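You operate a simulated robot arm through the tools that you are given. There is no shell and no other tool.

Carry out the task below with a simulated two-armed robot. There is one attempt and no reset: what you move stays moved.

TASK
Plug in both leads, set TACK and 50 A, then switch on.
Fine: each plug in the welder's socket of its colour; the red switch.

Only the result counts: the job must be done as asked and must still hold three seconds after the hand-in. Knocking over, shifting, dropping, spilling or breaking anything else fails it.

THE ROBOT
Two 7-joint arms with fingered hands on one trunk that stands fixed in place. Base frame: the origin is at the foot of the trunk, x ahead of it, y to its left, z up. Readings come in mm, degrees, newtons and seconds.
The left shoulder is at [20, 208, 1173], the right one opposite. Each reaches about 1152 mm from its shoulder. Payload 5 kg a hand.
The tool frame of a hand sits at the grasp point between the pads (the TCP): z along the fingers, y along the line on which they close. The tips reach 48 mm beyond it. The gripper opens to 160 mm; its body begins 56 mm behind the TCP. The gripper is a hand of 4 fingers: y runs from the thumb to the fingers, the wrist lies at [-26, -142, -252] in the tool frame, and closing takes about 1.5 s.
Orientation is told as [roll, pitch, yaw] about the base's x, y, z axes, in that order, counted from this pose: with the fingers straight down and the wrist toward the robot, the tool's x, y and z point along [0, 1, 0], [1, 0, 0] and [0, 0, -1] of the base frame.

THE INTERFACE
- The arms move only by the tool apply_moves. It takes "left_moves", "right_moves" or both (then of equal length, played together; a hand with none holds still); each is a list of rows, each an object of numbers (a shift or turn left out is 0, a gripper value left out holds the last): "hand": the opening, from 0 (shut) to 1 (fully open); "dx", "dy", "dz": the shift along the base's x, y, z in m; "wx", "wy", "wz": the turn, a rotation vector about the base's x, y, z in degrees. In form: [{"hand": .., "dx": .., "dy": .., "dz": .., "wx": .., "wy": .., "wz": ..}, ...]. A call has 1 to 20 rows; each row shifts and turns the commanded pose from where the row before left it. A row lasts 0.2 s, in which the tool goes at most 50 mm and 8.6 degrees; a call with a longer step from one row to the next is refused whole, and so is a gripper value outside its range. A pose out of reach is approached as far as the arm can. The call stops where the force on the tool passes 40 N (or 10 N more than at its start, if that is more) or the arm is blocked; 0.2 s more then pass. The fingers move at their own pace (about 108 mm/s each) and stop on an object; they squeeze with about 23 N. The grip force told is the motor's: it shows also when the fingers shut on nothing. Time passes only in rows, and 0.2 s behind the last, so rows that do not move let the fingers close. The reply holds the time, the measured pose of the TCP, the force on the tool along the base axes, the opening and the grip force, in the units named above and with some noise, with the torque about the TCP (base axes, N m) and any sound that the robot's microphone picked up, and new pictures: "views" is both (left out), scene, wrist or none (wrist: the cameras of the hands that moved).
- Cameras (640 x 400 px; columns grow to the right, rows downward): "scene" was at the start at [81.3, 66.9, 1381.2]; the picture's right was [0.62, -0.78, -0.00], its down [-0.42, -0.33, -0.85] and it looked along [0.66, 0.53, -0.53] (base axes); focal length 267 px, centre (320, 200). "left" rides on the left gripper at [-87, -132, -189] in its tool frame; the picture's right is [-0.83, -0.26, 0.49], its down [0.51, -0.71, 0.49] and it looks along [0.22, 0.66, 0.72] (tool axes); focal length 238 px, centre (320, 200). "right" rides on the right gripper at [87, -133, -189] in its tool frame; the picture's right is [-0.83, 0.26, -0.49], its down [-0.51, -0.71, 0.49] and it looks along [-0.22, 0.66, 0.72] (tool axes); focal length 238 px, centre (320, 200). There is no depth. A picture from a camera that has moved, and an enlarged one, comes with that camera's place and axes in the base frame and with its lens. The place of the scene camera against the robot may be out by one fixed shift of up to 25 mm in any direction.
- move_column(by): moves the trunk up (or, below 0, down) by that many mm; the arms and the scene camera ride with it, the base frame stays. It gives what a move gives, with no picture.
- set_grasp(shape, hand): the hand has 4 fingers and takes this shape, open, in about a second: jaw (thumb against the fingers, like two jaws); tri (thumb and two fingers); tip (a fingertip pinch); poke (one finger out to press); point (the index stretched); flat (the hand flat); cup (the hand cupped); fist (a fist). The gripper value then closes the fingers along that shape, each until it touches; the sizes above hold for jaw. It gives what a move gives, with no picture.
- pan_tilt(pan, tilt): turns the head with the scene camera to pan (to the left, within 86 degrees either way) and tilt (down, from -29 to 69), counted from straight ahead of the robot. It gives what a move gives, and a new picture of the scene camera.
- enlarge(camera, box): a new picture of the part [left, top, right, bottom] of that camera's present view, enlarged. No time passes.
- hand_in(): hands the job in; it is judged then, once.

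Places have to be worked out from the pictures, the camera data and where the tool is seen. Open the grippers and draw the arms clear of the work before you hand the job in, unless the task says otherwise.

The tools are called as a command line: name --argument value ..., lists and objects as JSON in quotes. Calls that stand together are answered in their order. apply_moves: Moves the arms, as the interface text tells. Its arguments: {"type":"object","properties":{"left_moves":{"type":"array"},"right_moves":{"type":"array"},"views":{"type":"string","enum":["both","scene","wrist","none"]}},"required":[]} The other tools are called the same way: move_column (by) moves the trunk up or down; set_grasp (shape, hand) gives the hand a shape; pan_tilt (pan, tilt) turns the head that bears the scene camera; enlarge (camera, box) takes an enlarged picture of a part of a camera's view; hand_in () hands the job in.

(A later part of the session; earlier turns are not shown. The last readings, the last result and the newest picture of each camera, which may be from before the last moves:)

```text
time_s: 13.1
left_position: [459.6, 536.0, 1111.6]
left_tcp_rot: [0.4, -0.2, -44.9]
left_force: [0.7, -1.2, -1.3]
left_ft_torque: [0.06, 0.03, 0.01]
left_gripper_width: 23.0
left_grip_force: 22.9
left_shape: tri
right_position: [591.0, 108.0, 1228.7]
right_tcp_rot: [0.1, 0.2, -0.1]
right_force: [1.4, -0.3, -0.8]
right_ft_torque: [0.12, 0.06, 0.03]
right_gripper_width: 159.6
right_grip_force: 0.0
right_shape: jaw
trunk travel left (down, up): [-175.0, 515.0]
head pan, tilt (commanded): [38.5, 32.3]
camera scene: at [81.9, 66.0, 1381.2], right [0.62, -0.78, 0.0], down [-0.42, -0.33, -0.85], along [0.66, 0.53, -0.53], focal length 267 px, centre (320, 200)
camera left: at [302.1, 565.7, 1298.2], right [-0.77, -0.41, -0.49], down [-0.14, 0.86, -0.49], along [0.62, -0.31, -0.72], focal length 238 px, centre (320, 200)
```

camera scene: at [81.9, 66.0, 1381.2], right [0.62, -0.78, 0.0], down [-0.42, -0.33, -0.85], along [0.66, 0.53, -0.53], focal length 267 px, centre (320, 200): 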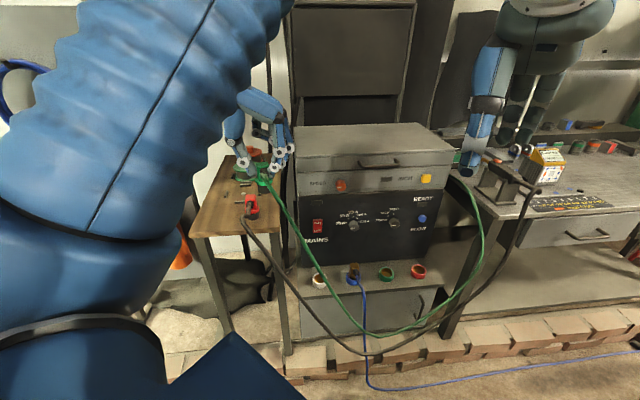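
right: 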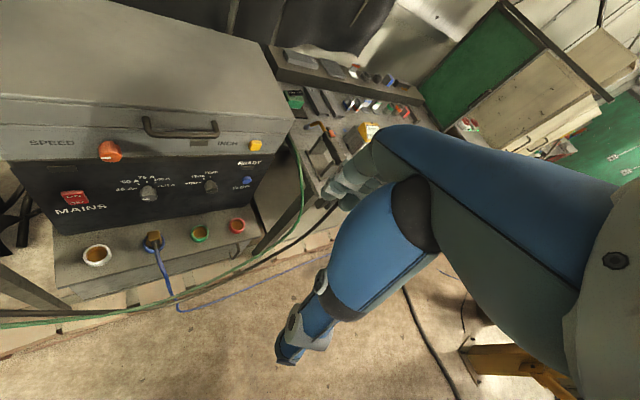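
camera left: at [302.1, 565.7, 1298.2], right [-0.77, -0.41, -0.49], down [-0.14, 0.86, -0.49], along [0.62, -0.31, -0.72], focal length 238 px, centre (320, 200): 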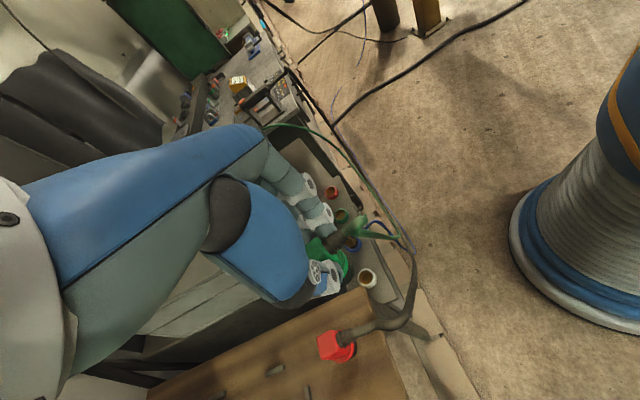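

The red plug still stands. I carry on diagonally down to a spot in front of and above the green socket, still about 55 mm out from the socket line.

apply_moves --left_moves '[{"dx": 0.029, "dy": -0.025, "dz": -0.01}, {"dx": 0.029, "dy": -0.025, "dz": -0.02}, {"dx": 0.029, "dy": -0.025, "dz": -0.024}, {"dx": 0.029, "dy": -0.025, "dz": -0.024}, {"dx": 0.029, "dy": -0.025, "dz": -0.024}, {"dx": 0.029, "dy": -0.025, "dz": -0.024}, {"dx": 0.029, "dy": -0.025, "dz": -0.024}, {"dx": 0.029, "dy": -0.025, "dz": -0.024}, {"dx": 0.029, "dy": -0.025, "dz": -0.024}, {"dx": 0.029, "dy": -0.025, "dz": -0.024}, {"dx": 0.029, "dy": -0.025, "dz": -0.02}, {}]' --views "both"

enlarge --camera "left" --box '[240, 120, 440, 280]'

enlarge --camera "scene" --box '[280, 180, 460, 320]'

```text
time_s: 14.8
left_position: [668.3, 354.4, 953.0]
left_tcp_rot: [0.5, -0.4, -45.0]
left_force: [0.5, -0.6, -0.8]
left_ft_torque: [-0.01, 0.04, -0.02]
left_gripper_width: 22.8
left_grip_force: 22.9
left_shape: tri
right_position: [595.5, 102.6, 1226.7]
right_tcp_rot: [0.0, 0.2, -0.7]
right_force: [0.5, -1.1, -0.3]
right_ft_torque: [0.05, 0.05, 0.03]
right_gripper_width: 159.7
right_grip_force: 0.1
right_shape: jaw
trunk travel left (down, up): [-175.0, 515.0]
head pan, tilt (commanded): [38.5, 32.3]
stopped in row 8 (right hand): the force on the tool passed its limit at 50 N (the readings are from after the stop); the commanded pose is now the measured one
camera scene: at [82.6, 66.2, 1381.2], right [0.62, -0.78, 0.0], down [-0.42, -0.33, -0.84], along [0.66, 0.53, -0.53], focal length 267 px, centre (320, 200)
camera left: at [511.8, 387.0, 1140.6], right [-0.77, -0.41, -0.5], down [-0.14, 0.86, -0.49], along [0.63, -0.31, -0.72], focal length 238 px, centre (320, 200)
```

scene: 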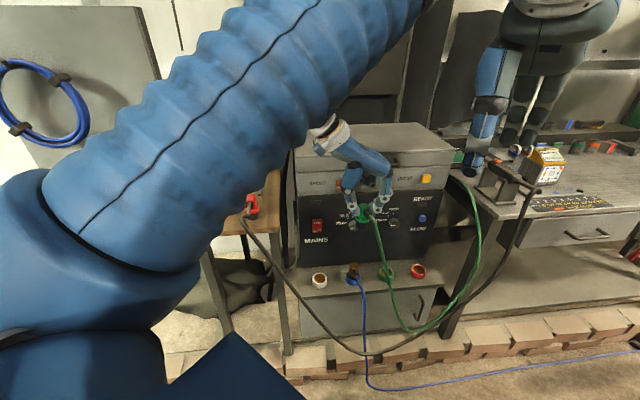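
left: 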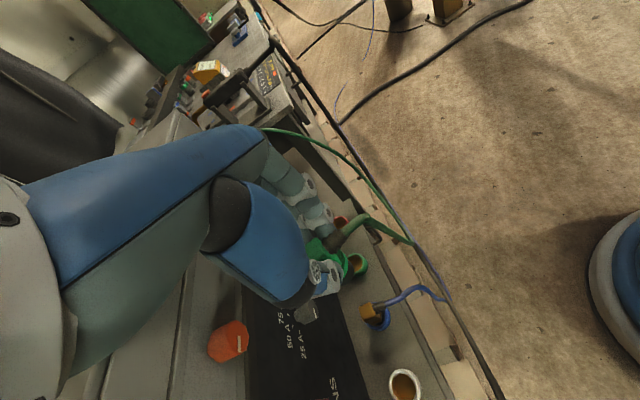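

```text
2.50 times, centred on (340, 200) of left
camera zoom: at [511.8, 387.0, 1140.6], right [-0.77, -0.41, -0.5], down [-0.14, 0.86, -0.49], along [0.63, -0.31, -0.72], focal length 596 px, centre (270, 200)
```

zoom: 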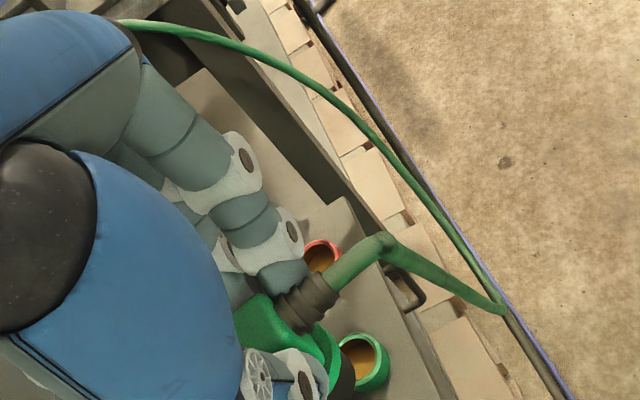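

```text
2.86 times, centred on (370, 250) of scene
camera zoom: at [82.6, 66.2, 1381.2], right [0.62, -0.78, 0.0], down [-0.42, -0.33, -0.84], along [0.66, 0.53, -0.53], focal length 762 px, centre (177, 57)
```

zoom: 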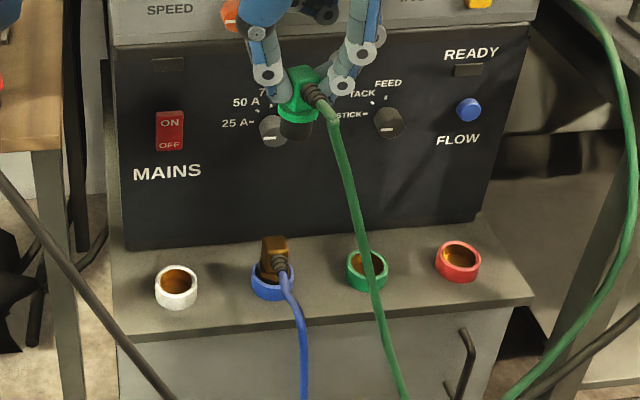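

The left forearm brushed the right arm, so the right arm must move away. I look to the right first to make sure there is free space.

pan_tilt --pan -25 --tilt 30

```text
time_s: 16.1
left_position: [668.3, 355.7, 954.1]
left_tcp_rot: [0.4, -0.4, -44.9]
left_force: [0.6, -0.4, -0.6]
left_ft_torque: [-0.03, 0.01, 0.02]
left_gripper_width: 22.8
left_grip_force: 23.7
left_shape: tri
right_position: [593.9, 103.2, 1226.5]
right_tcp_rot: [0.0, 0.0, -0.6]
right_force: [0.5, 0.2, 0.3]
right_ft_torque: [0.06, -0.01, 0.03]
right_gripper_width: 159.7
right_grip_force: 0.1
right_shape: jaw
trunk travel left (down, up): [-175.0, 515.0]
head pan, tilt (commanded): [-25.0, 30.0]
camera scene: at [93.6, -26.9, 1384.8], right [-0.42, -0.91, 0.0], down [-0.45, 0.21, -0.87], along [0.79, -0.37, -0.5], focal length 267 px, centre (320, 200)
```

scene: 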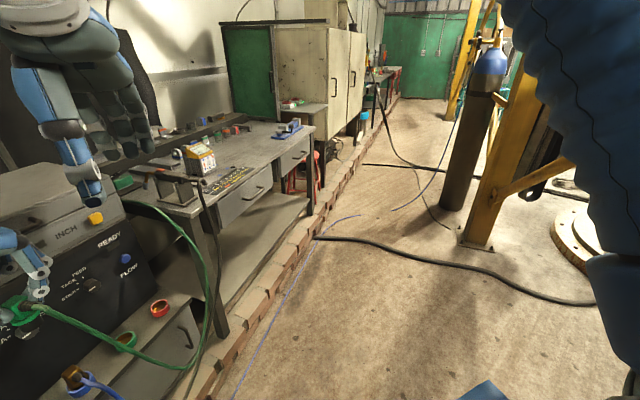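

The space to my right is open. I move the right hand about 320 mm to the right and slightly back, away from the left arm.

apply_moves --right_moves '[{"dy": -0.04, "dx": 0.0}, {"dy": -0.04, "dx": -0.005}, {"dy": -0.04, "dx": -0.01}, {"dy": -0.04, "dx": -0.01}, {"dy": -0.04, "dx": -0.01}, {"dy": -0.04, "dx": -0.01}, {"dy": -0.04, "dx": -0.01}, {"dy": -0.04, "dx": -0.01}, {}]' --views "scene"

pan_tilt --pan 34 --tilt 36

```text
time_s: 18.1
left_position: [667.7, 356.2, 953.3]
left_tcp_rot: [0.4, -0.6, -44.9]
left_force: [0.4, 1.0, -0.3]
left_ft_torque: [-0.09, 0.02, 0.0]
left_gripper_width: 23.1
left_grip_force: 23.1
left_shape: tri
right_position: [528.8, -214.5, 1228.5]
right_tcp_rot: [0.0, 0.0, -0.5]
right_force: [0.6, 0.3, -0.1]
right_ft_torque: [-0.07, 0.04, -0.01]
right_gripper_width: 159.7
right_grip_force: 0.0
right_shape: jaw
trunk travel left (down, up): [-175.0, 515.0]
head pan, tilt (commanded): [-25.0, 30.0]
camera scene: at [94.1, -25.7, 1384.8], right [-0.42, -0.91, 0.0], down [-0.45, 0.21, -0.87], along [0.78, -0.37, -0.5], focal length 267 px, centre (320, 200)
```

scene: 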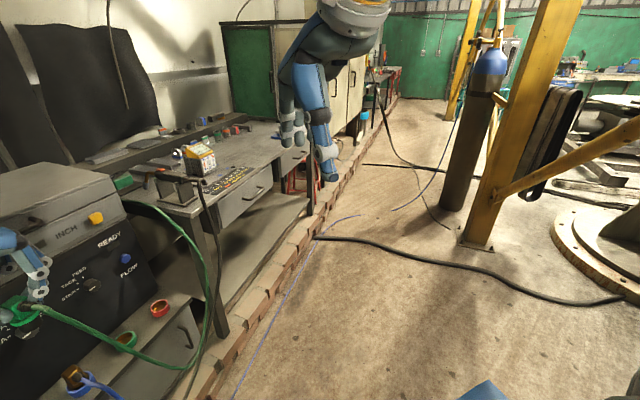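

```text
time_s: 19.4
left_position: [668.0, 355.1, 953.7]
left_tcp_rot: [0.4, -0.6, -44.9]
left_force: [0.8, 0.2, -1.2]
left_ft_torque: [0.0, 0.01, 0.01]
left_gripper_width: 23.0
left_grip_force: 23.1
left_shape: tri
right_position: [528.2, -215.3, 1228.3]
right_tcp_rot: [0.0, 0.1, -0.6]
right_force: [0.9, 0.6, 0.4]
right_ft_torque: [0.0, 0.0, 0.03]
right_gripper_width: 159.9
right_grip_force: 0.2
right_shape: jaw
trunk travel left (down, up): [-175.0, 515.0]
head pan, tilt (commanded): [34.0, 36.0]
camera scene: at [84.2, 59.9, 1375.5], right [0.56, -0.83, 0.0], down [-0.49, -0.33, -0.81], along [0.67, 0.45, -0.59], focal length 267 px, centre (320, 200)
```

scene: 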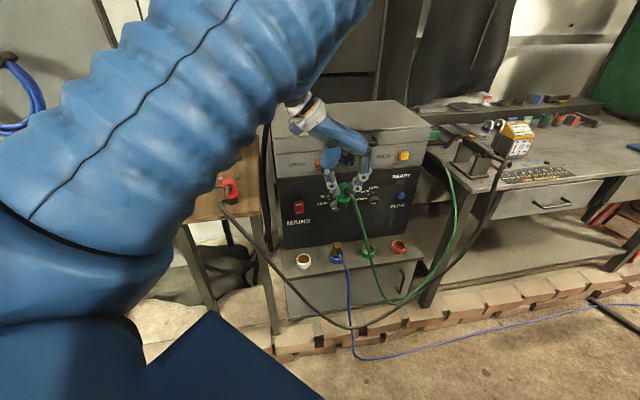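

Now the right arm is well clear. I continue to a hover in front of and above the green socket, around z 780.

apply_moves --left_moves '[{"dx": 0.023, "dy": -0.017, "dz": -0.034}, {"dx": 0.023, "dy": -0.017, "dz": -0.035}, {"dx": 0.023, "dy": -0.017, "dz": -0.035}, {"dx": 0.023, "dy": -0.016, "dz": -0.035}, {"dx": 0.023, "dy": -0.016, "dz": -0.035}, {}]' --views "both"

enlarge --camera "left" --box '[260, 160, 440, 320]'

enlarge --camera "scene" --box '[270, 150, 430, 270]'

```text
time_s: 20.8
left_position: [783.9, 271.5, 782.3]
left_tcp_rot: [0.5, -0.5, -44.9]
left_force: [-1.0, -0.1, -0.8]
left_ft_torque: [0.01, -0.07, -0.02]
left_gripper_width: 23.0
left_grip_force: 22.6
left_shape: tri
right_position: [526.3, -214.7, 1228.3]
right_tcp_rot: [0.0, -0.1, -0.6]
right_force: [-0.7, 0.3, 0.4]
right_ft_torque: [-0.01, -0.12, -0.01]
right_gripper_width: 159.8
right_grip_force: 0.1
right_shape: jaw
trunk travel left (down, up): [-175.0, 515.0]
head pan, tilt (commanded): [34.0, 36.0]
camera scene: at [83.0, 60.0, 1375.7], right [0.56, -0.83, 0.0], down [-0.49, -0.33, -0.81], along [0.67, 0.45, -0.59], focal length 267 px, centre (320, 200)
camera left: at [626.5, 303.3, 967.4], right [-0.77, -0.41, -0.5], down [-0.14, 0.86, -0.49], along [0.63, -0.31, -0.72], focal length 238 px, centre (320, 200)
```

scene: 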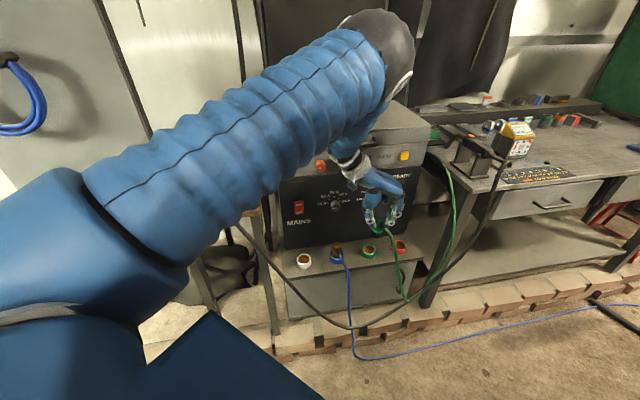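
left: 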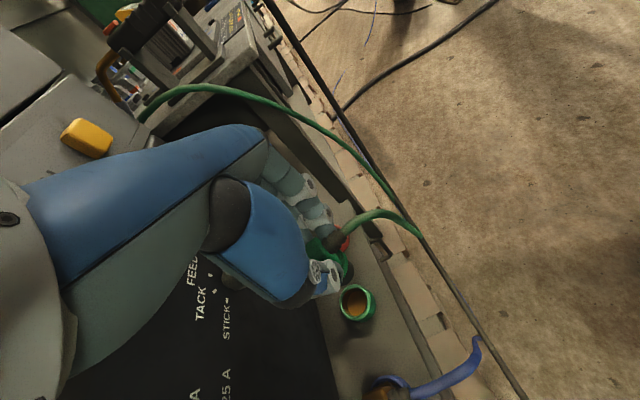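

```text
2.50 times, centred on (350, 240) of left
camera zoom: at [626.5, 303.3, 967.4], right [-0.77, -0.41, -0.5], down [-0.14, 0.86, -0.49], along [0.63, -0.31, -0.72], focal length 596 px, centre (245, 100)
```

zoom: 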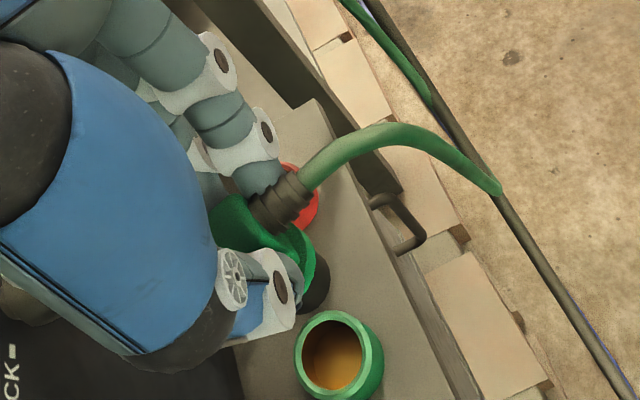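

```text
3.33 times, centred on (350, 210) of scene
camera zoom: at [83.0, 60.0, 1375.7], right [0.56, -0.83, 0.0], down [-0.49, -0.33, -0.81], along [0.67, 0.45, -0.59], focal length 889 px, centre (220, 167)
```

zoom: 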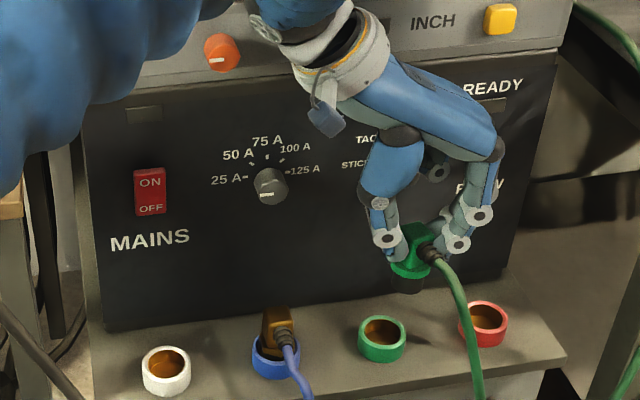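

Two close wrist views agree on the green ring: centre about (807, 299), top near z 561; the plug axis sits about 7 mm to the panel side of the TCP. The palm will pass close to the mode knob, so I go down first, then edge in towards the panel in small steps while watching the force.

apply_moves --left_moves '[{"dz": -0.035}, {"dz": -0.035}, {"dz": -0.022}, {"dx": 0.005, "dy": 0.006}, {"dx": 0.005, "dy": 0.006}, {"dx": 0.004, "dy": 0.005}, {}]' --views "both"

enlarge --camera "left" --box '[260, 160, 440, 320]'

enlarge --camera "scene" --box '[320, 150, 440, 270]'

```text
time_s: 22.4
left_position: [796.0, 285.8, 688.9]
left_tcp_rot: [0.3, -0.5, -45.1]
left_force: [-13.5, -14.4, 1.3]
left_ft_torque: [1.54, -1.4, -0.5]
left_gripper_width: 23.1
left_grip_force: 22.7
left_shape: tri
right_position: [527.4, -216.5, 1227.3]
right_tcp_rot: [0.0, 0.1, -0.7]
right_force: [-0.3, -0.1, -0.2]
right_ft_torque: [0.03, -0.01, 0.0]
right_gripper_width: 159.7
right_grip_force: 0.0
right_shape: jaw
trunk travel left (down, up): [-175.0, 515.0]
head pan, tilt (commanded): [34.0, 36.0]
camera scene: at [82.9, 58.6, 1375.6], right [0.56, -0.83, 0.0], down [-0.49, -0.33, -0.81], along [0.67, 0.45, -0.59], focal length 267 px, centre (320, 200)
camera left: at [638.6, 318.7, 875.6], right [-0.77, -0.41, -0.49], down [-0.14, 0.86, -0.49], along [0.62, -0.31, -0.72], focal length 238 px, centre (320, 200)
```

scene: 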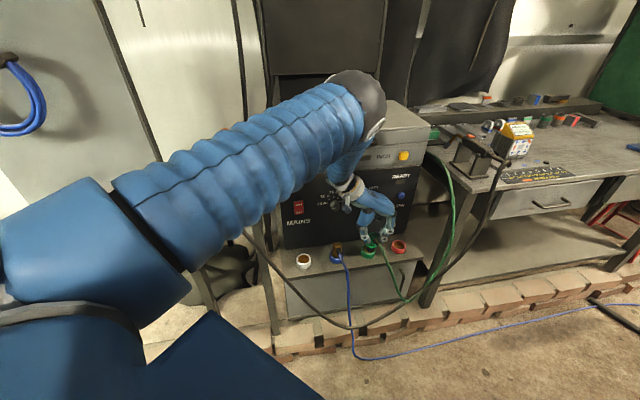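
left: 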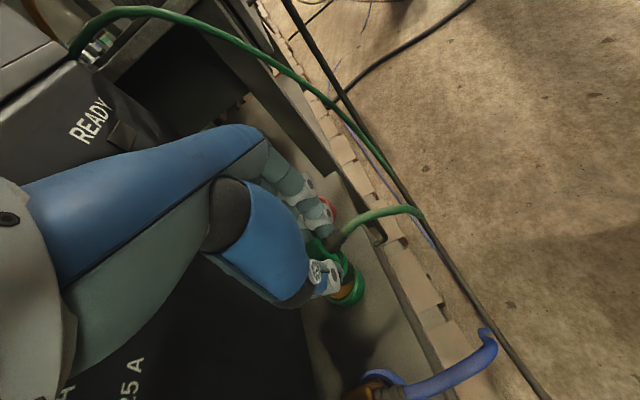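

```text
2.50 times, centred on (350, 240) of left
camera zoom: at [638.6, 318.7, 875.6], right [-0.77, -0.41, -0.49], down [-0.14, 0.86, -0.49], along [0.62, -0.31, -0.72], focal length 596 px, centre (245, 100)
```

zoom: 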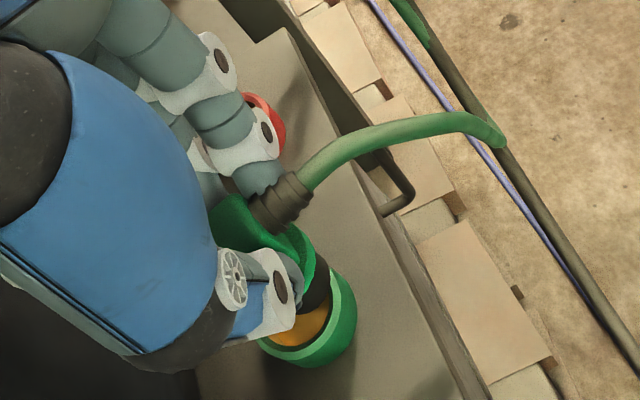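

```text
3.33 times, centred on (380, 210) of scene
camera zoom: at [82.9, 58.6, 1375.6], right [0.56, -0.83, 0.0], down [-0.49, -0.33, -0.81], along [0.67, 0.45, -0.59], focal length 889 px, centre (120, 167)
```

zoom: 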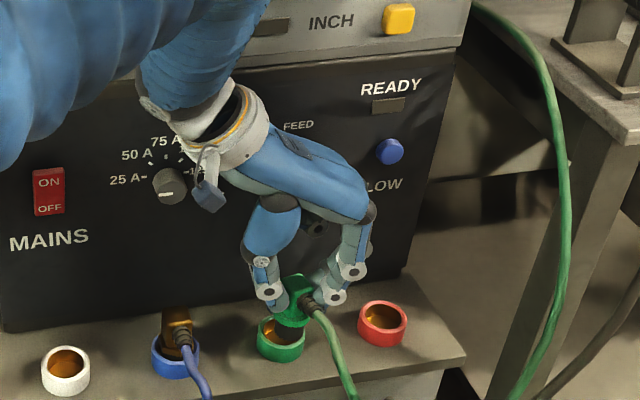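

The palm touched the mode knob (20 N push-back, about 100 mm above the TCP), and I would need about 9 mm more. I back straight out and check the knob and the seated blue plug for the final depth; I will regrasp the plug with the hand tilted away from the panel.

apply_moves --left_moves '[{"dx": -0.015, "dy": -0.015}, {"dx": -0.02, "dy": -0.02}, {"dx": -0.02, "dy": -0.02, "dz": 0.03}, {"dx": -0.02, "dy": -0.005, "dz": 0.035}, {"dx": -0.025, "dy": 0.015, "dz": 0.035}, {"dx": -0.025, "dy": 0.02, "dz": 0.035}, {}]' --views "both"

enlarge --camera "scene" --box '[290, 180, 410, 270]'

enlarge --camera "scene" --box '[325, 235, 375, 265]'

enlarge --camera "left" --box '[320, 240, 440, 380]'

```text
time_s: 24.0
left_position: [671.8, 263.0, 824.9]
left_tcp_rot: [0.4, -0.5, -44.9]
left_force: [0.6, -0.8, -1.6]
left_ft_torque: [-0.01, 0.05, 0.01]
left_gripper_width: 22.9
left_grip_force: 23.1
left_shape: tri
right_position: [529.8, -215.9, 1226.6]
right_tcp_rot: [0.0, 0.2, -0.7]
right_force: [1.2, 0.2, -1.0]
right_ft_torque: [0.03, 0.05, -0.01]
right_gripper_width: 159.9
right_grip_force: 0.1
right_shape: jaw
trunk travel left (down, up): [-175.0, 515.0]
head pan, tilt (commanded): [34.0, 36.0]
camera scene: at [85.1, 59.5, 1375.4], right [0.56, -0.83, 0.0], down [-0.49, -0.33, -0.81], along [0.67, 0.45, -0.59], focal length 267 px, centre (320, 200)
camera left: at [514.3, 295.8, 1011.0], right [-0.77, -0.41, -0.49], down [-0.14, 0.86, -0.49], along [0.63, -0.31, -0.72], focal length 238 px, centre (320, 200)
```

scene: 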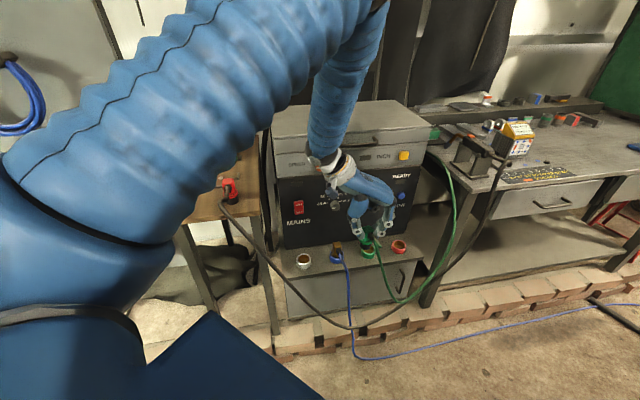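
left: 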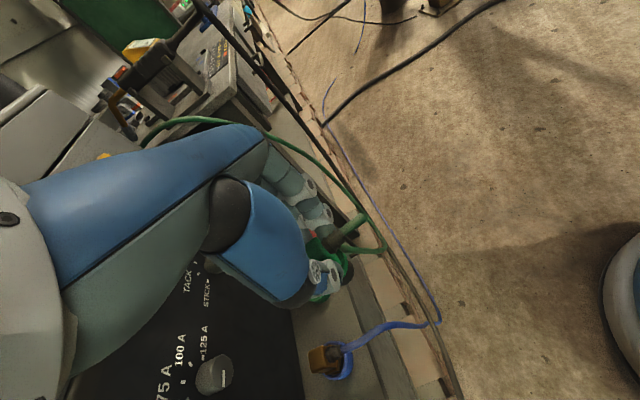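

```text
4.44 times, centred on (350, 225) of scene
camera zoom: at [85.1, 59.5, 1375.4], right [0.56, -0.83, 0.0], down [-0.49, -0.33, -0.81], along [0.67, 0.45, -0.59], focal length 1185 px, centre (187, 89)
```

zoom: 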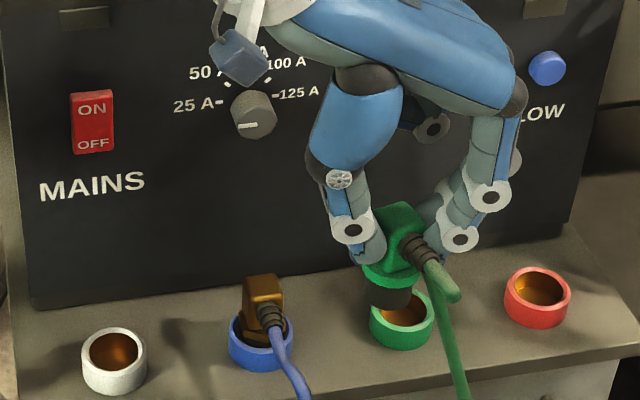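

```text
12.80 times, centred on (350, 250) of scene
camera zoom: at [85.1, 59.5, 1375.4], right [0.56, -0.83, 0.0], down [-0.49, -0.33, -0.81], along [0.67, 0.45, -0.59], focal length 3413 px, centre (-64, -440)
```

zoom: 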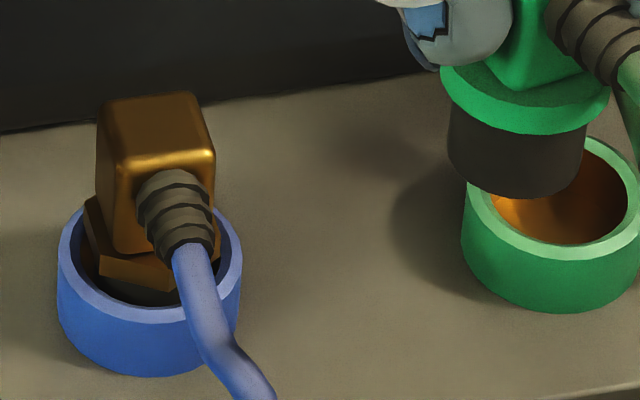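

```text
2.86 times, centred on (380, 310) of left
camera zoom: at [514.3, 295.8, 1011.0], right [-0.77, -0.41, -0.49], down [-0.14, 0.86, -0.49], along [0.63, -0.31, -0.72], focal length 681 px, centre (149, -114)
```

zoom: 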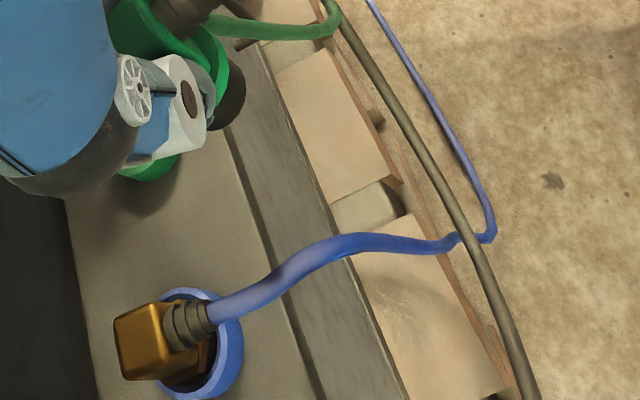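

The blue plug sits with its collar just inside the ring, and there are only a few millimetres of play, so a tilted regrasp is worth it. I carry the green plug back over the table the way I came.

apply_moves --left_moves '[{"dx": -0.021, "dy": 0.027, "dz": 0.029}, {"dx": -0.021, "dy": 0.027, "dz": 0.029}, {"dx": -0.021, "dy": 0.027, "dz": 0.029}, {"dx": -0.021, "dy": 0.027, "dz": 0.029}, {"dx": -0.021, "dy": 0.027, "dz": 0.029}, {"dx": -0.021, "dy": 0.027, "dz": 0.029}, {"dx": -0.021, "dy": 0.027, "dz": 0.029}, {"dx": -0.021, "dy": 0.027, "dz": 0.029}, {"dx": -0.021, "dy": 0.027, "dz": 0.029}, {"dx": -0.022, "dy": 0.029, "dz": 0.025}, {"dx": -0.022, "dy": 0.029}, {"dx": -0.022, "dy": 0.029}, {"dx": -0.022, "dy": 0.029}, {"dx": -0.022, "dy": 0.025}, {"dx": 0.014, "dy": 0.025}, {"dx": 0.013, "dy": 0.024}, {}]' --views "both"

enlarge --camera "left" --box '[260, 180, 420, 320]'

enlarge --camera "scene" --box '[160, 120, 280, 240]'

```text
time_s: 27.6
left_position: [401.5, 696.1, 1110.8]
left_tcp_rot: [0.6, -0.4, -44.9]
left_force: [0.0, 0.2, -1.7]
left_ft_torque: [0.0, -0.02, 0.03]
left_gripper_width: 22.8
left_grip_force: 23.2
left_shape: tri
right_position: [528.8, -215.7, 1227.9]
right_tcp_rot: [0.0, 0.1, -0.7]
right_force: [0.9, -0.3, 0.7]
right_ft_torque: [0.01, 0.0, -0.01]
right_gripper_width: 159.7
right_grip_force: 0.0
right_shape: jaw
trunk travel left (down, up): [-175.0, 515.0]
head pan, tilt (commanded): [34.0, 36.0]
camera scene: at [83.9, 59.3, 1375.6], right [0.56, -0.83, 0.0], down [-0.49, -0.33, -0.81], along [0.67, 0.45, -0.59], focal length 267 px, centre (320, 200)
camera left: at [242.4, 727.9, 1297.6], right [-0.77, -0.41, -0.5], down [-0.14, 0.86, -0.49], along [0.63, -0.31, -0.72], focal length 238 px, centre (320, 200)
```

scene: 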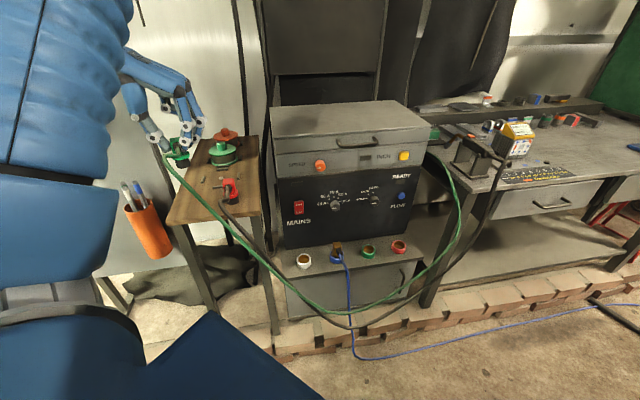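
left: 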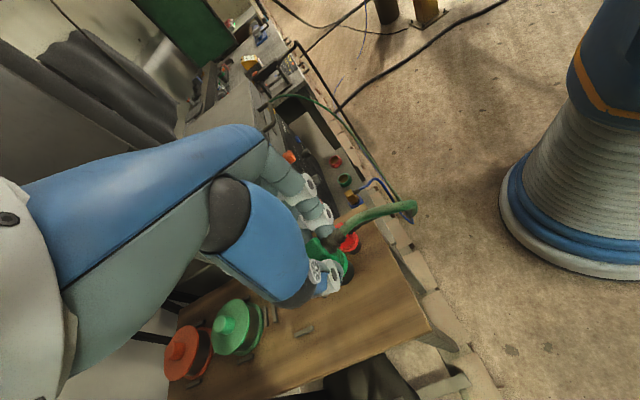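

```text
2.86 times, centred on (340, 250) of left
camera zoom: at [242.4, 727.9, 1297.6], right [-0.77, -0.41, -0.5], down [-0.14, 0.86, -0.49], along [0.63, -0.31, -0.72], focal length 681 px, centre (263, 57)
```

zoom: 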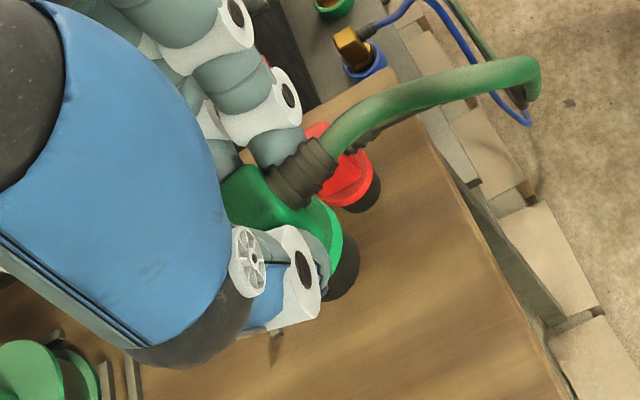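

```text
3.33 times, centred on (220, 180) of scene
camera zoom: at [83.9, 59.3, 1375.6], right [0.56, -0.83, 0.0], down [-0.49, -0.33, -0.81], along [0.67, 0.45, -0.59], focal length 889 px, centre (653, 267)
```

zoom: 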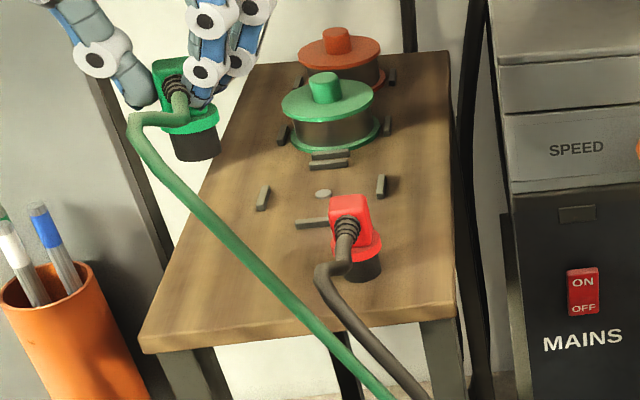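

The red plug is undisturbed and the spot left of it is free. I lower the green plug back towards the table at 10 mm left of where it stood.

apply_moves --left_moves '[{"dz": -0.035}, {"dz": -0.035}, {"dz": -0.03}, {"dz": -0.02}, {"dz": -0.008}, {}]' --views "both"

enlarge --camera "scene" --box '[180, 150, 270, 220]'

```text
time_s: 29.0
left_position: [398.5, 696.6, 981.6]
left_tcp_rot: [0.4, -0.5, -44.9]
left_force: [-0.7, 1.0, -1.5]
left_ft_torque: [0.01, 0.0, -0.05]
left_gripper_width: 23.1
left_grip_force: 22.6
left_shape: tri
right_position: [529.1, -215.6, 1228.2]
right_tcp_rot: [0.0, 0.0, -0.7]
right_force: [0.3, -0.6, -0.5]
right_ft_torque: [0.02, 0.0, 0.01]
right_gripper_width: 159.9
right_grip_force: 0.1
right_shape: jaw
trunk travel left (down, up): [-175.0, 515.0]
head pan, tilt (commanded): [34.0, 36.0]
camera scene: at [83.8, 60.0, 1375.5], right [0.56, -0.83, 0.0], down [-0.49, -0.33, -0.81], along [0.67, 0.45, -0.59], focal length 267 px, centre (320, 200)
camera left: at [241.2, 728.8, 1168.1], right [-0.77, -0.41, -0.49], down [-0.14, 0.86, -0.49], along [0.63, -0.31, -0.72], focal length 238 px, centre (320, 200)
```

scene: 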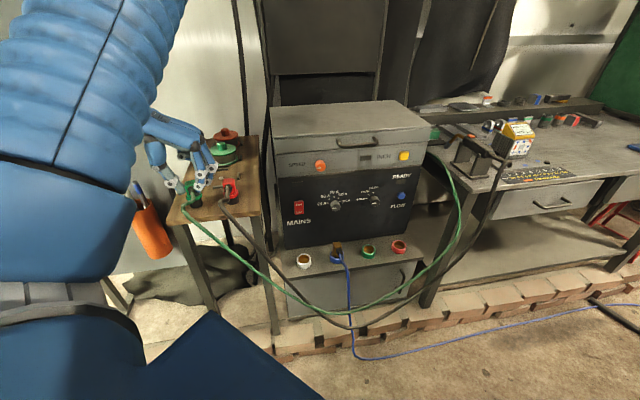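
left: 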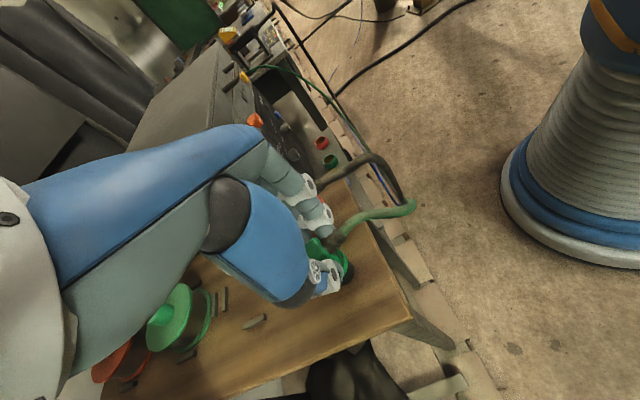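

```text
5.71 times, centred on (225, 185) of scene
camera zoom: at [83.8, 60.0, 1375.5], right [0.56, -0.83, 0.0], down [-0.49, -0.33, -0.81], along [0.67, 0.45, -0.59], focal length 1524 px, centre (863, 286)
```

zoom: 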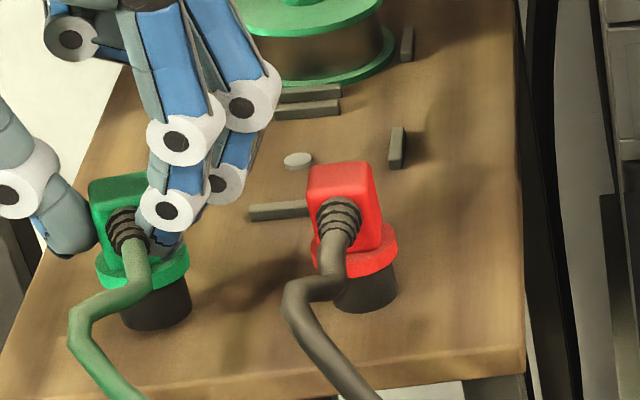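

It hangs just a few millimetres above the table. I ease it down in 3 mm steps to feel the contact.

apply_moves --left_moves '[{"dz": -0.003}, {"dz": -0.003}, {}]' --views "none"

```text
time_s: 29.8
left_position: [401.0, 697.7, 975.3]
left_tcp_rot: [0.5, -0.5, -44.8]
left_force: [-1.0, -0.3, 0.3]
left_ft_torque: [0.0, -0.02, -0.02]
left_gripper_width: 23.1
left_grip_force: 22.8
left_shape: tri
right_position: [528.7, -214.9, 1228.8]
right_tcp_rot: [0.0, 0.0, -0.6]
right_force: [-0.5, 0.2, 0.0]
right_ft_torque: [-0.02, 0.02, -0.03]
right_gripper_width: 159.8
right_grip_force: 0.0
right_shape: jaw
trunk travel left (down, up): [-175.0, 515.0]
head pan, tilt (commanded): [34.0, 36.0]
```

The weight has come off the hand, so the plug stands on the table. I open the fingers and rise straight up.

apply_moves --left_moves '[{"dz": -0.001, "hand": 0.3}, {}, {}, {"dz": 0.01}, {"dz": 0.03}, {"dz": 0.03}, {"dz": 0.03}, {}]' --views "both"

enlarge --camera "left" --box '[260, 180, 420, 320]'

enlarge --camera "scene" --box '[160, 140, 270, 220]'

```text
time_s: 31.6
left_position: [400.3, 696.1, 1072.9]
left_tcp_rot: [0.3, -0.4, -44.9]
left_force: [0.1, 0.9, -0.7]
left_ft_torque: [-0.06, 0.03, 0.01]
left_gripper_width: 47.7
left_grip_force: 0.0
left_shape: tri
right_position: [528.5, -214.3, 1228.9]
right_tcp_rot: [0.0, 0.2, -0.7]
right_force: [-0.6, -0.4, 0.3]
right_ft_torque: [-0.04, 0.03, 0.01]
right_gripper_width: 159.8
right_grip_force: 0.1
right_shape: jaw
trunk travel left (down, up): [-175.0, 515.0]
head pan, tilt (commanded): [34.0, 36.0]
camera scene: at [84.2, 60.7, 1375.4], right [0.56, -0.83, 0.0], down [-0.49, -0.33, -0.81], along [0.67, 0.45, -0.59], focal length 267 px, centre (320, 200)
camera left: at [243.7, 729.0, 1260.1], right [-0.77, -0.41, -0.49], down [-0.14, 0.86, -0.49], along [0.63, -0.31, -0.72], focal length 238 px, centre (320, 200)
```

scene: 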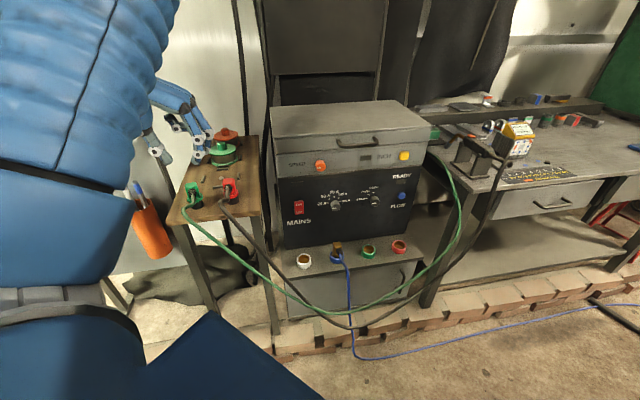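
left: 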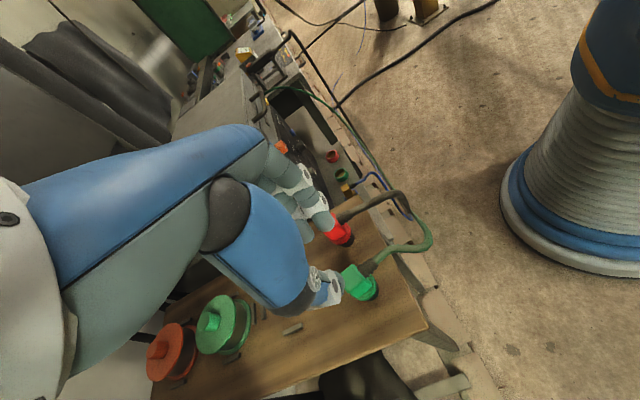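

```text
2.86 times, centred on (340, 250) of left
camera zoom: at [243.7, 729.0, 1260.1], right [-0.77, -0.41, -0.49], down [-0.14, 0.86, -0.49], along [0.63, -0.31, -0.72], focal length 681 px, centre (263, 57)
```

zoom: 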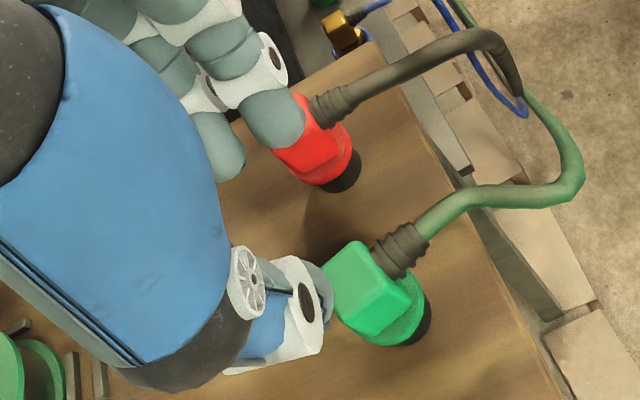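

```text
5.00 times, centred on (215, 180) of scene
camera zoom: at [84.2, 60.7, 1375.4], right [0.56, -0.83, 0.0], down [-0.49, -0.33, -0.81], along [0.67, 0.45, -0.59], focal length 1333 px, centre (845, 300)
```

zoom: 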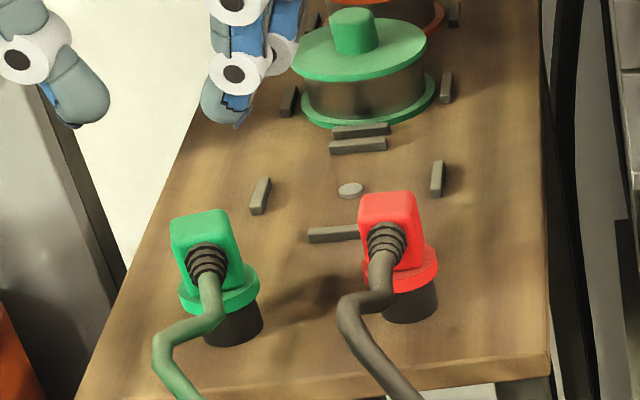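

The green plug stands upright again. I enlarge it to measure its exact new position before planning the tilted grasp.

enlarge --camera "left" --box '[330, 220, 400, 310]'

enlarge --camera "scene" --box '[180, 170, 250, 220]'

```text
4.44 times, centred on (365, 265) of left
camera zoom: at [243.7, 729.0, 1260.1], right [-0.77, -0.41, -0.49], down [-0.14, 0.86, -0.49], along [0.63, -0.31, -0.72], focal length 1059 px, centre (120, -89)
```

zoom: 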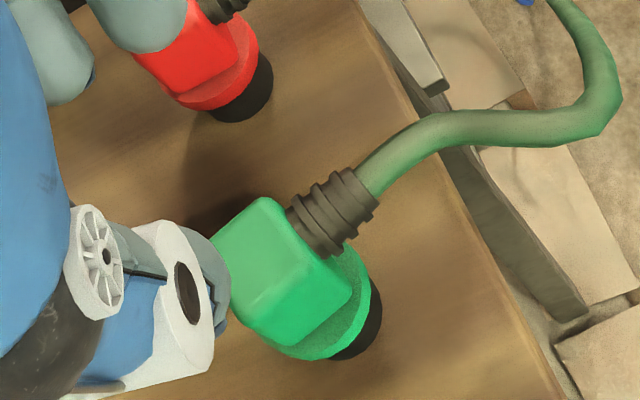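

```text
8.00 times, centred on (215, 195) of scene
camera zoom: at [84.2, 60.7, 1375.4], right [0.56, -0.83, 0.0], down [-0.49, -0.33, -0.81], along [0.67, 0.45, -0.59], focal length 2133 px, centre (1160, 240)
```

zoom: 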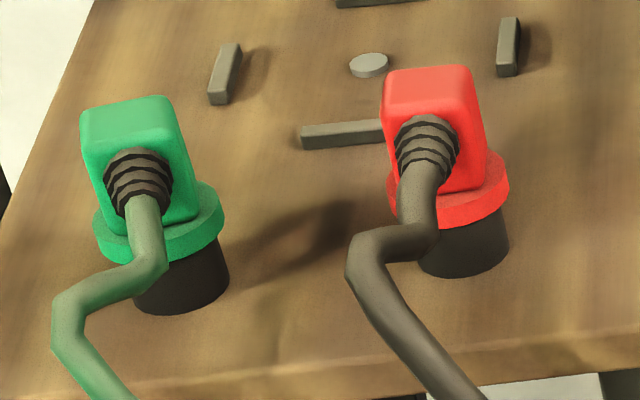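

The green block top is now at about (398.5, 701, 953). I tilt the left hand 15° so the wrist leans towards me, shift back to keep the tips over the block, and lower to z 1030 to check.

apply_moves --left_moves '[{"wx": 5.3, "wy": -5.3, "dx": -0.005, "dy": -0.005}, {"wx": 5.3, "wy": -5.3, "dx": -0.0055, "dy": -0.005}, {"dz": -0.02}, {"dz": -0.023}, {}]' --views "both"

enlarge --camera "left" --box '[260, 180, 420, 320]'

enlarge --camera "scene" --box '[160, 130, 270, 220]'

```text
time_s: 32.8
left_position: [390.9, 687.2, 1031.1]
left_tcp_rot: [15.6, -0.5, -45.0]
left_force: [0.2, -0.4, -0.4]
left_ft_torque: [0.03, -0.01, -0.04]
left_gripper_width: 47.6
left_grip_force: 0.0
left_shape: tri
right_position: [527.8, -215.2, 1228.2]
right_tcp_rot: [0.0, 0.1, -0.5]
right_force: [-0.7, 0.4, -0.3]
right_ft_torque: [0.0, 0.03, 0.0]
right_gripper_width: 159.5
right_grip_force: 0.1
right_shape: jaw
trunk travel left (down, up): [-175.0, 515.0]
head pan, tilt (commanded): [34.0, 36.0]
camera scene: at [84.0, 60.0, 1375.5], right [0.56, -0.83, 0.0], down [-0.49, -0.33, -0.81], along [0.67, 0.45, -0.59], focal length 267 px, centre (320, 200)
camera left: at [201.1, 687.1, 1188.4], right [-0.66, -0.3, -0.69], down [-0.06, 0.94, -0.34], along [0.75, -0.18, -0.63], focal length 238 px, centre (320, 200)
```

scene: 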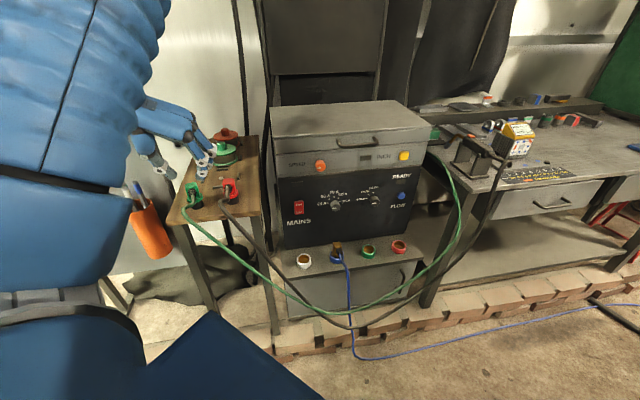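
left: 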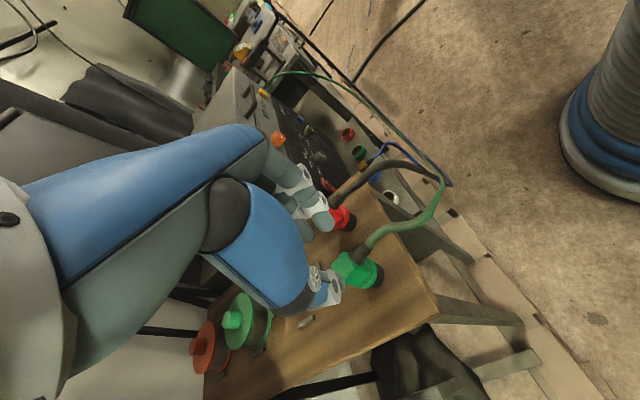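

```text
2.86 times, centred on (340, 250) of left
camera zoom: at [201.1, 687.1, 1188.4], right [-0.66, -0.3, -0.69], down [-0.06, 0.94, -0.34], along [0.75, -0.18, -0.63], focal length 681 px, centre (263, 57)
```

zoom: 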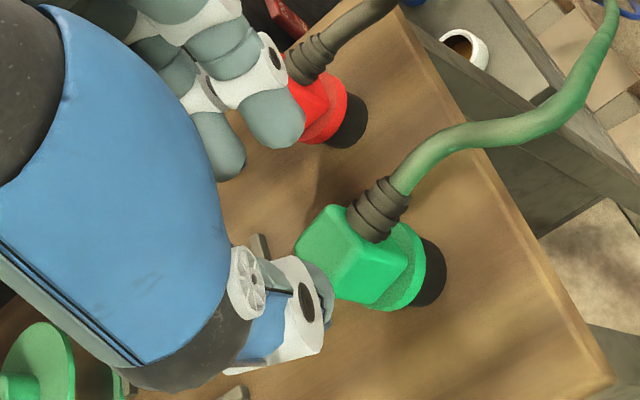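

```text
4.44 times, centred on (215, 175) of scene
camera zoom: at [84.0, 60.0, 1375.5], right [0.56, -0.83, 0.0], down [-0.49, -0.33, -0.81], along [0.67, 0.45, -0.59], focal length 1185 px, centre (787, 311)
```

zoom: 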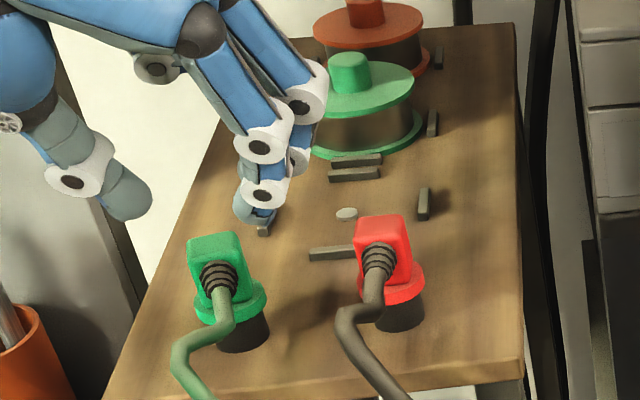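

Projected into the new wrist view the plug is where I expected, a few millimetres from the middle of the grip. I lower the tilted hand around the block.

apply_moves --left_moves '[{"dz": -0.02}, {"dz": -0.018}, {"dz": -0.01}, {"dz": -0.006}, {}]' --views "both"

enlarge --camera "left" --box '[260, 180, 400, 300]'

enlarge --camera "scene" --box '[170, 140, 260, 210]'

```text
time_s: 34.0
left_position: [389.6, 687.8, 978.2]
left_tcp_rot: [15.3, -0.4, -45.0]
left_force: [-0.3, 0.8, -1.1]
left_ft_torque: [0.0, 0.01, -0.02]
left_gripper_width: 48.0
left_grip_force: 0.1
left_shape: tri
right_position: [529.2, -216.3, 1228.3]
right_tcp_rot: [0.1, 0.1, -0.6]
right_force: [-0.8, -0.2, 0.1]
right_ft_torque: [-0.01, 0.04, 0.03]
right_gripper_width: 159.7
right_grip_force: 0.0
right_shape: jaw
trunk travel left (down, up): [-175.0, 515.0]
head pan, tilt (commanded): [34.0, 36.0]
camera scene: at [83.9, 60.0, 1375.5], right [0.56, -0.83, 0.0], down [-0.49, -0.33, -0.81], along [0.67, 0.45, -0.59], focal length 267 px, centre (320, 200)
camera left: at [200.9, 687.1, 1134.1], right [-0.66, -0.3, -0.69], down [-0.06, 0.94, -0.34], along [0.75, -0.18, -0.63], focal length 238 px, centre (320, 200)
```

scene: 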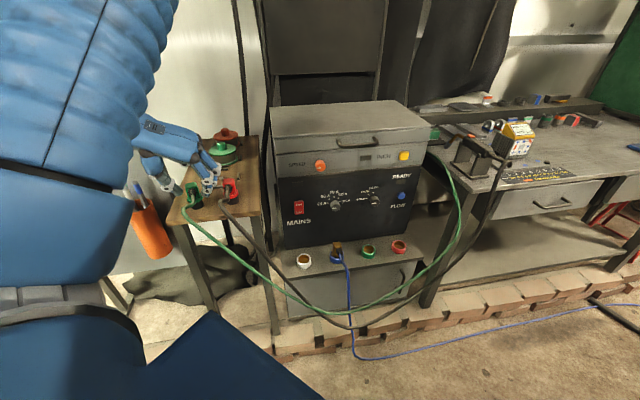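
left: 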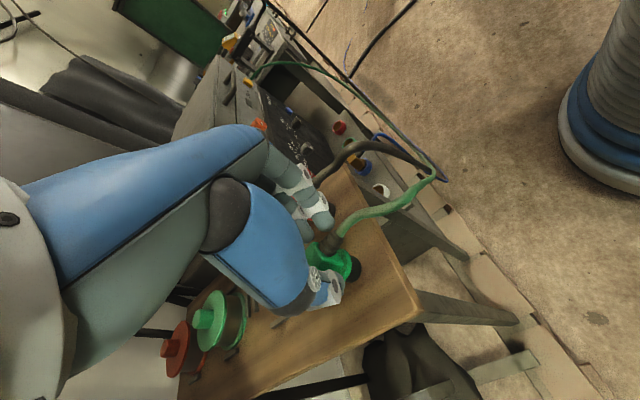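

```text
3.33 times, centred on (330, 240) of left
camera zoom: at [200.9, 687.1, 1134.1], right [-0.66, -0.3, -0.69], down [-0.06, 0.94, -0.34], along [0.75, -0.18, -0.63], focal length 794 px, centre (287, 67)
```

zoom: 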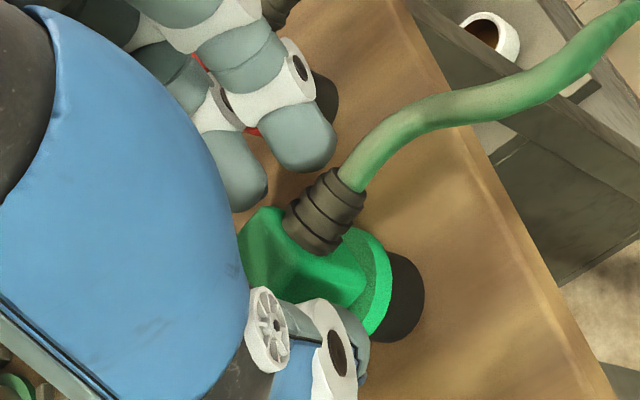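

```text
5.71 times, centred on (215, 175) of scene
camera zoom: at [83.9, 60.0, 1375.5], right [0.56, -0.83, 0.0], down [-0.49, -0.33, -0.81], along [0.67, 0.45, -0.59], focal length 1524 px, centre (920, 343)
```

zoom: 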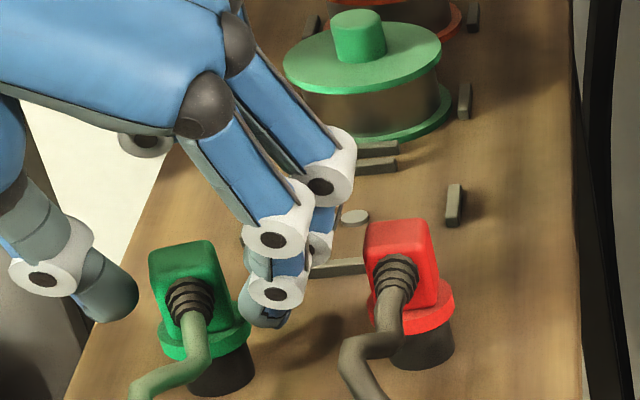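

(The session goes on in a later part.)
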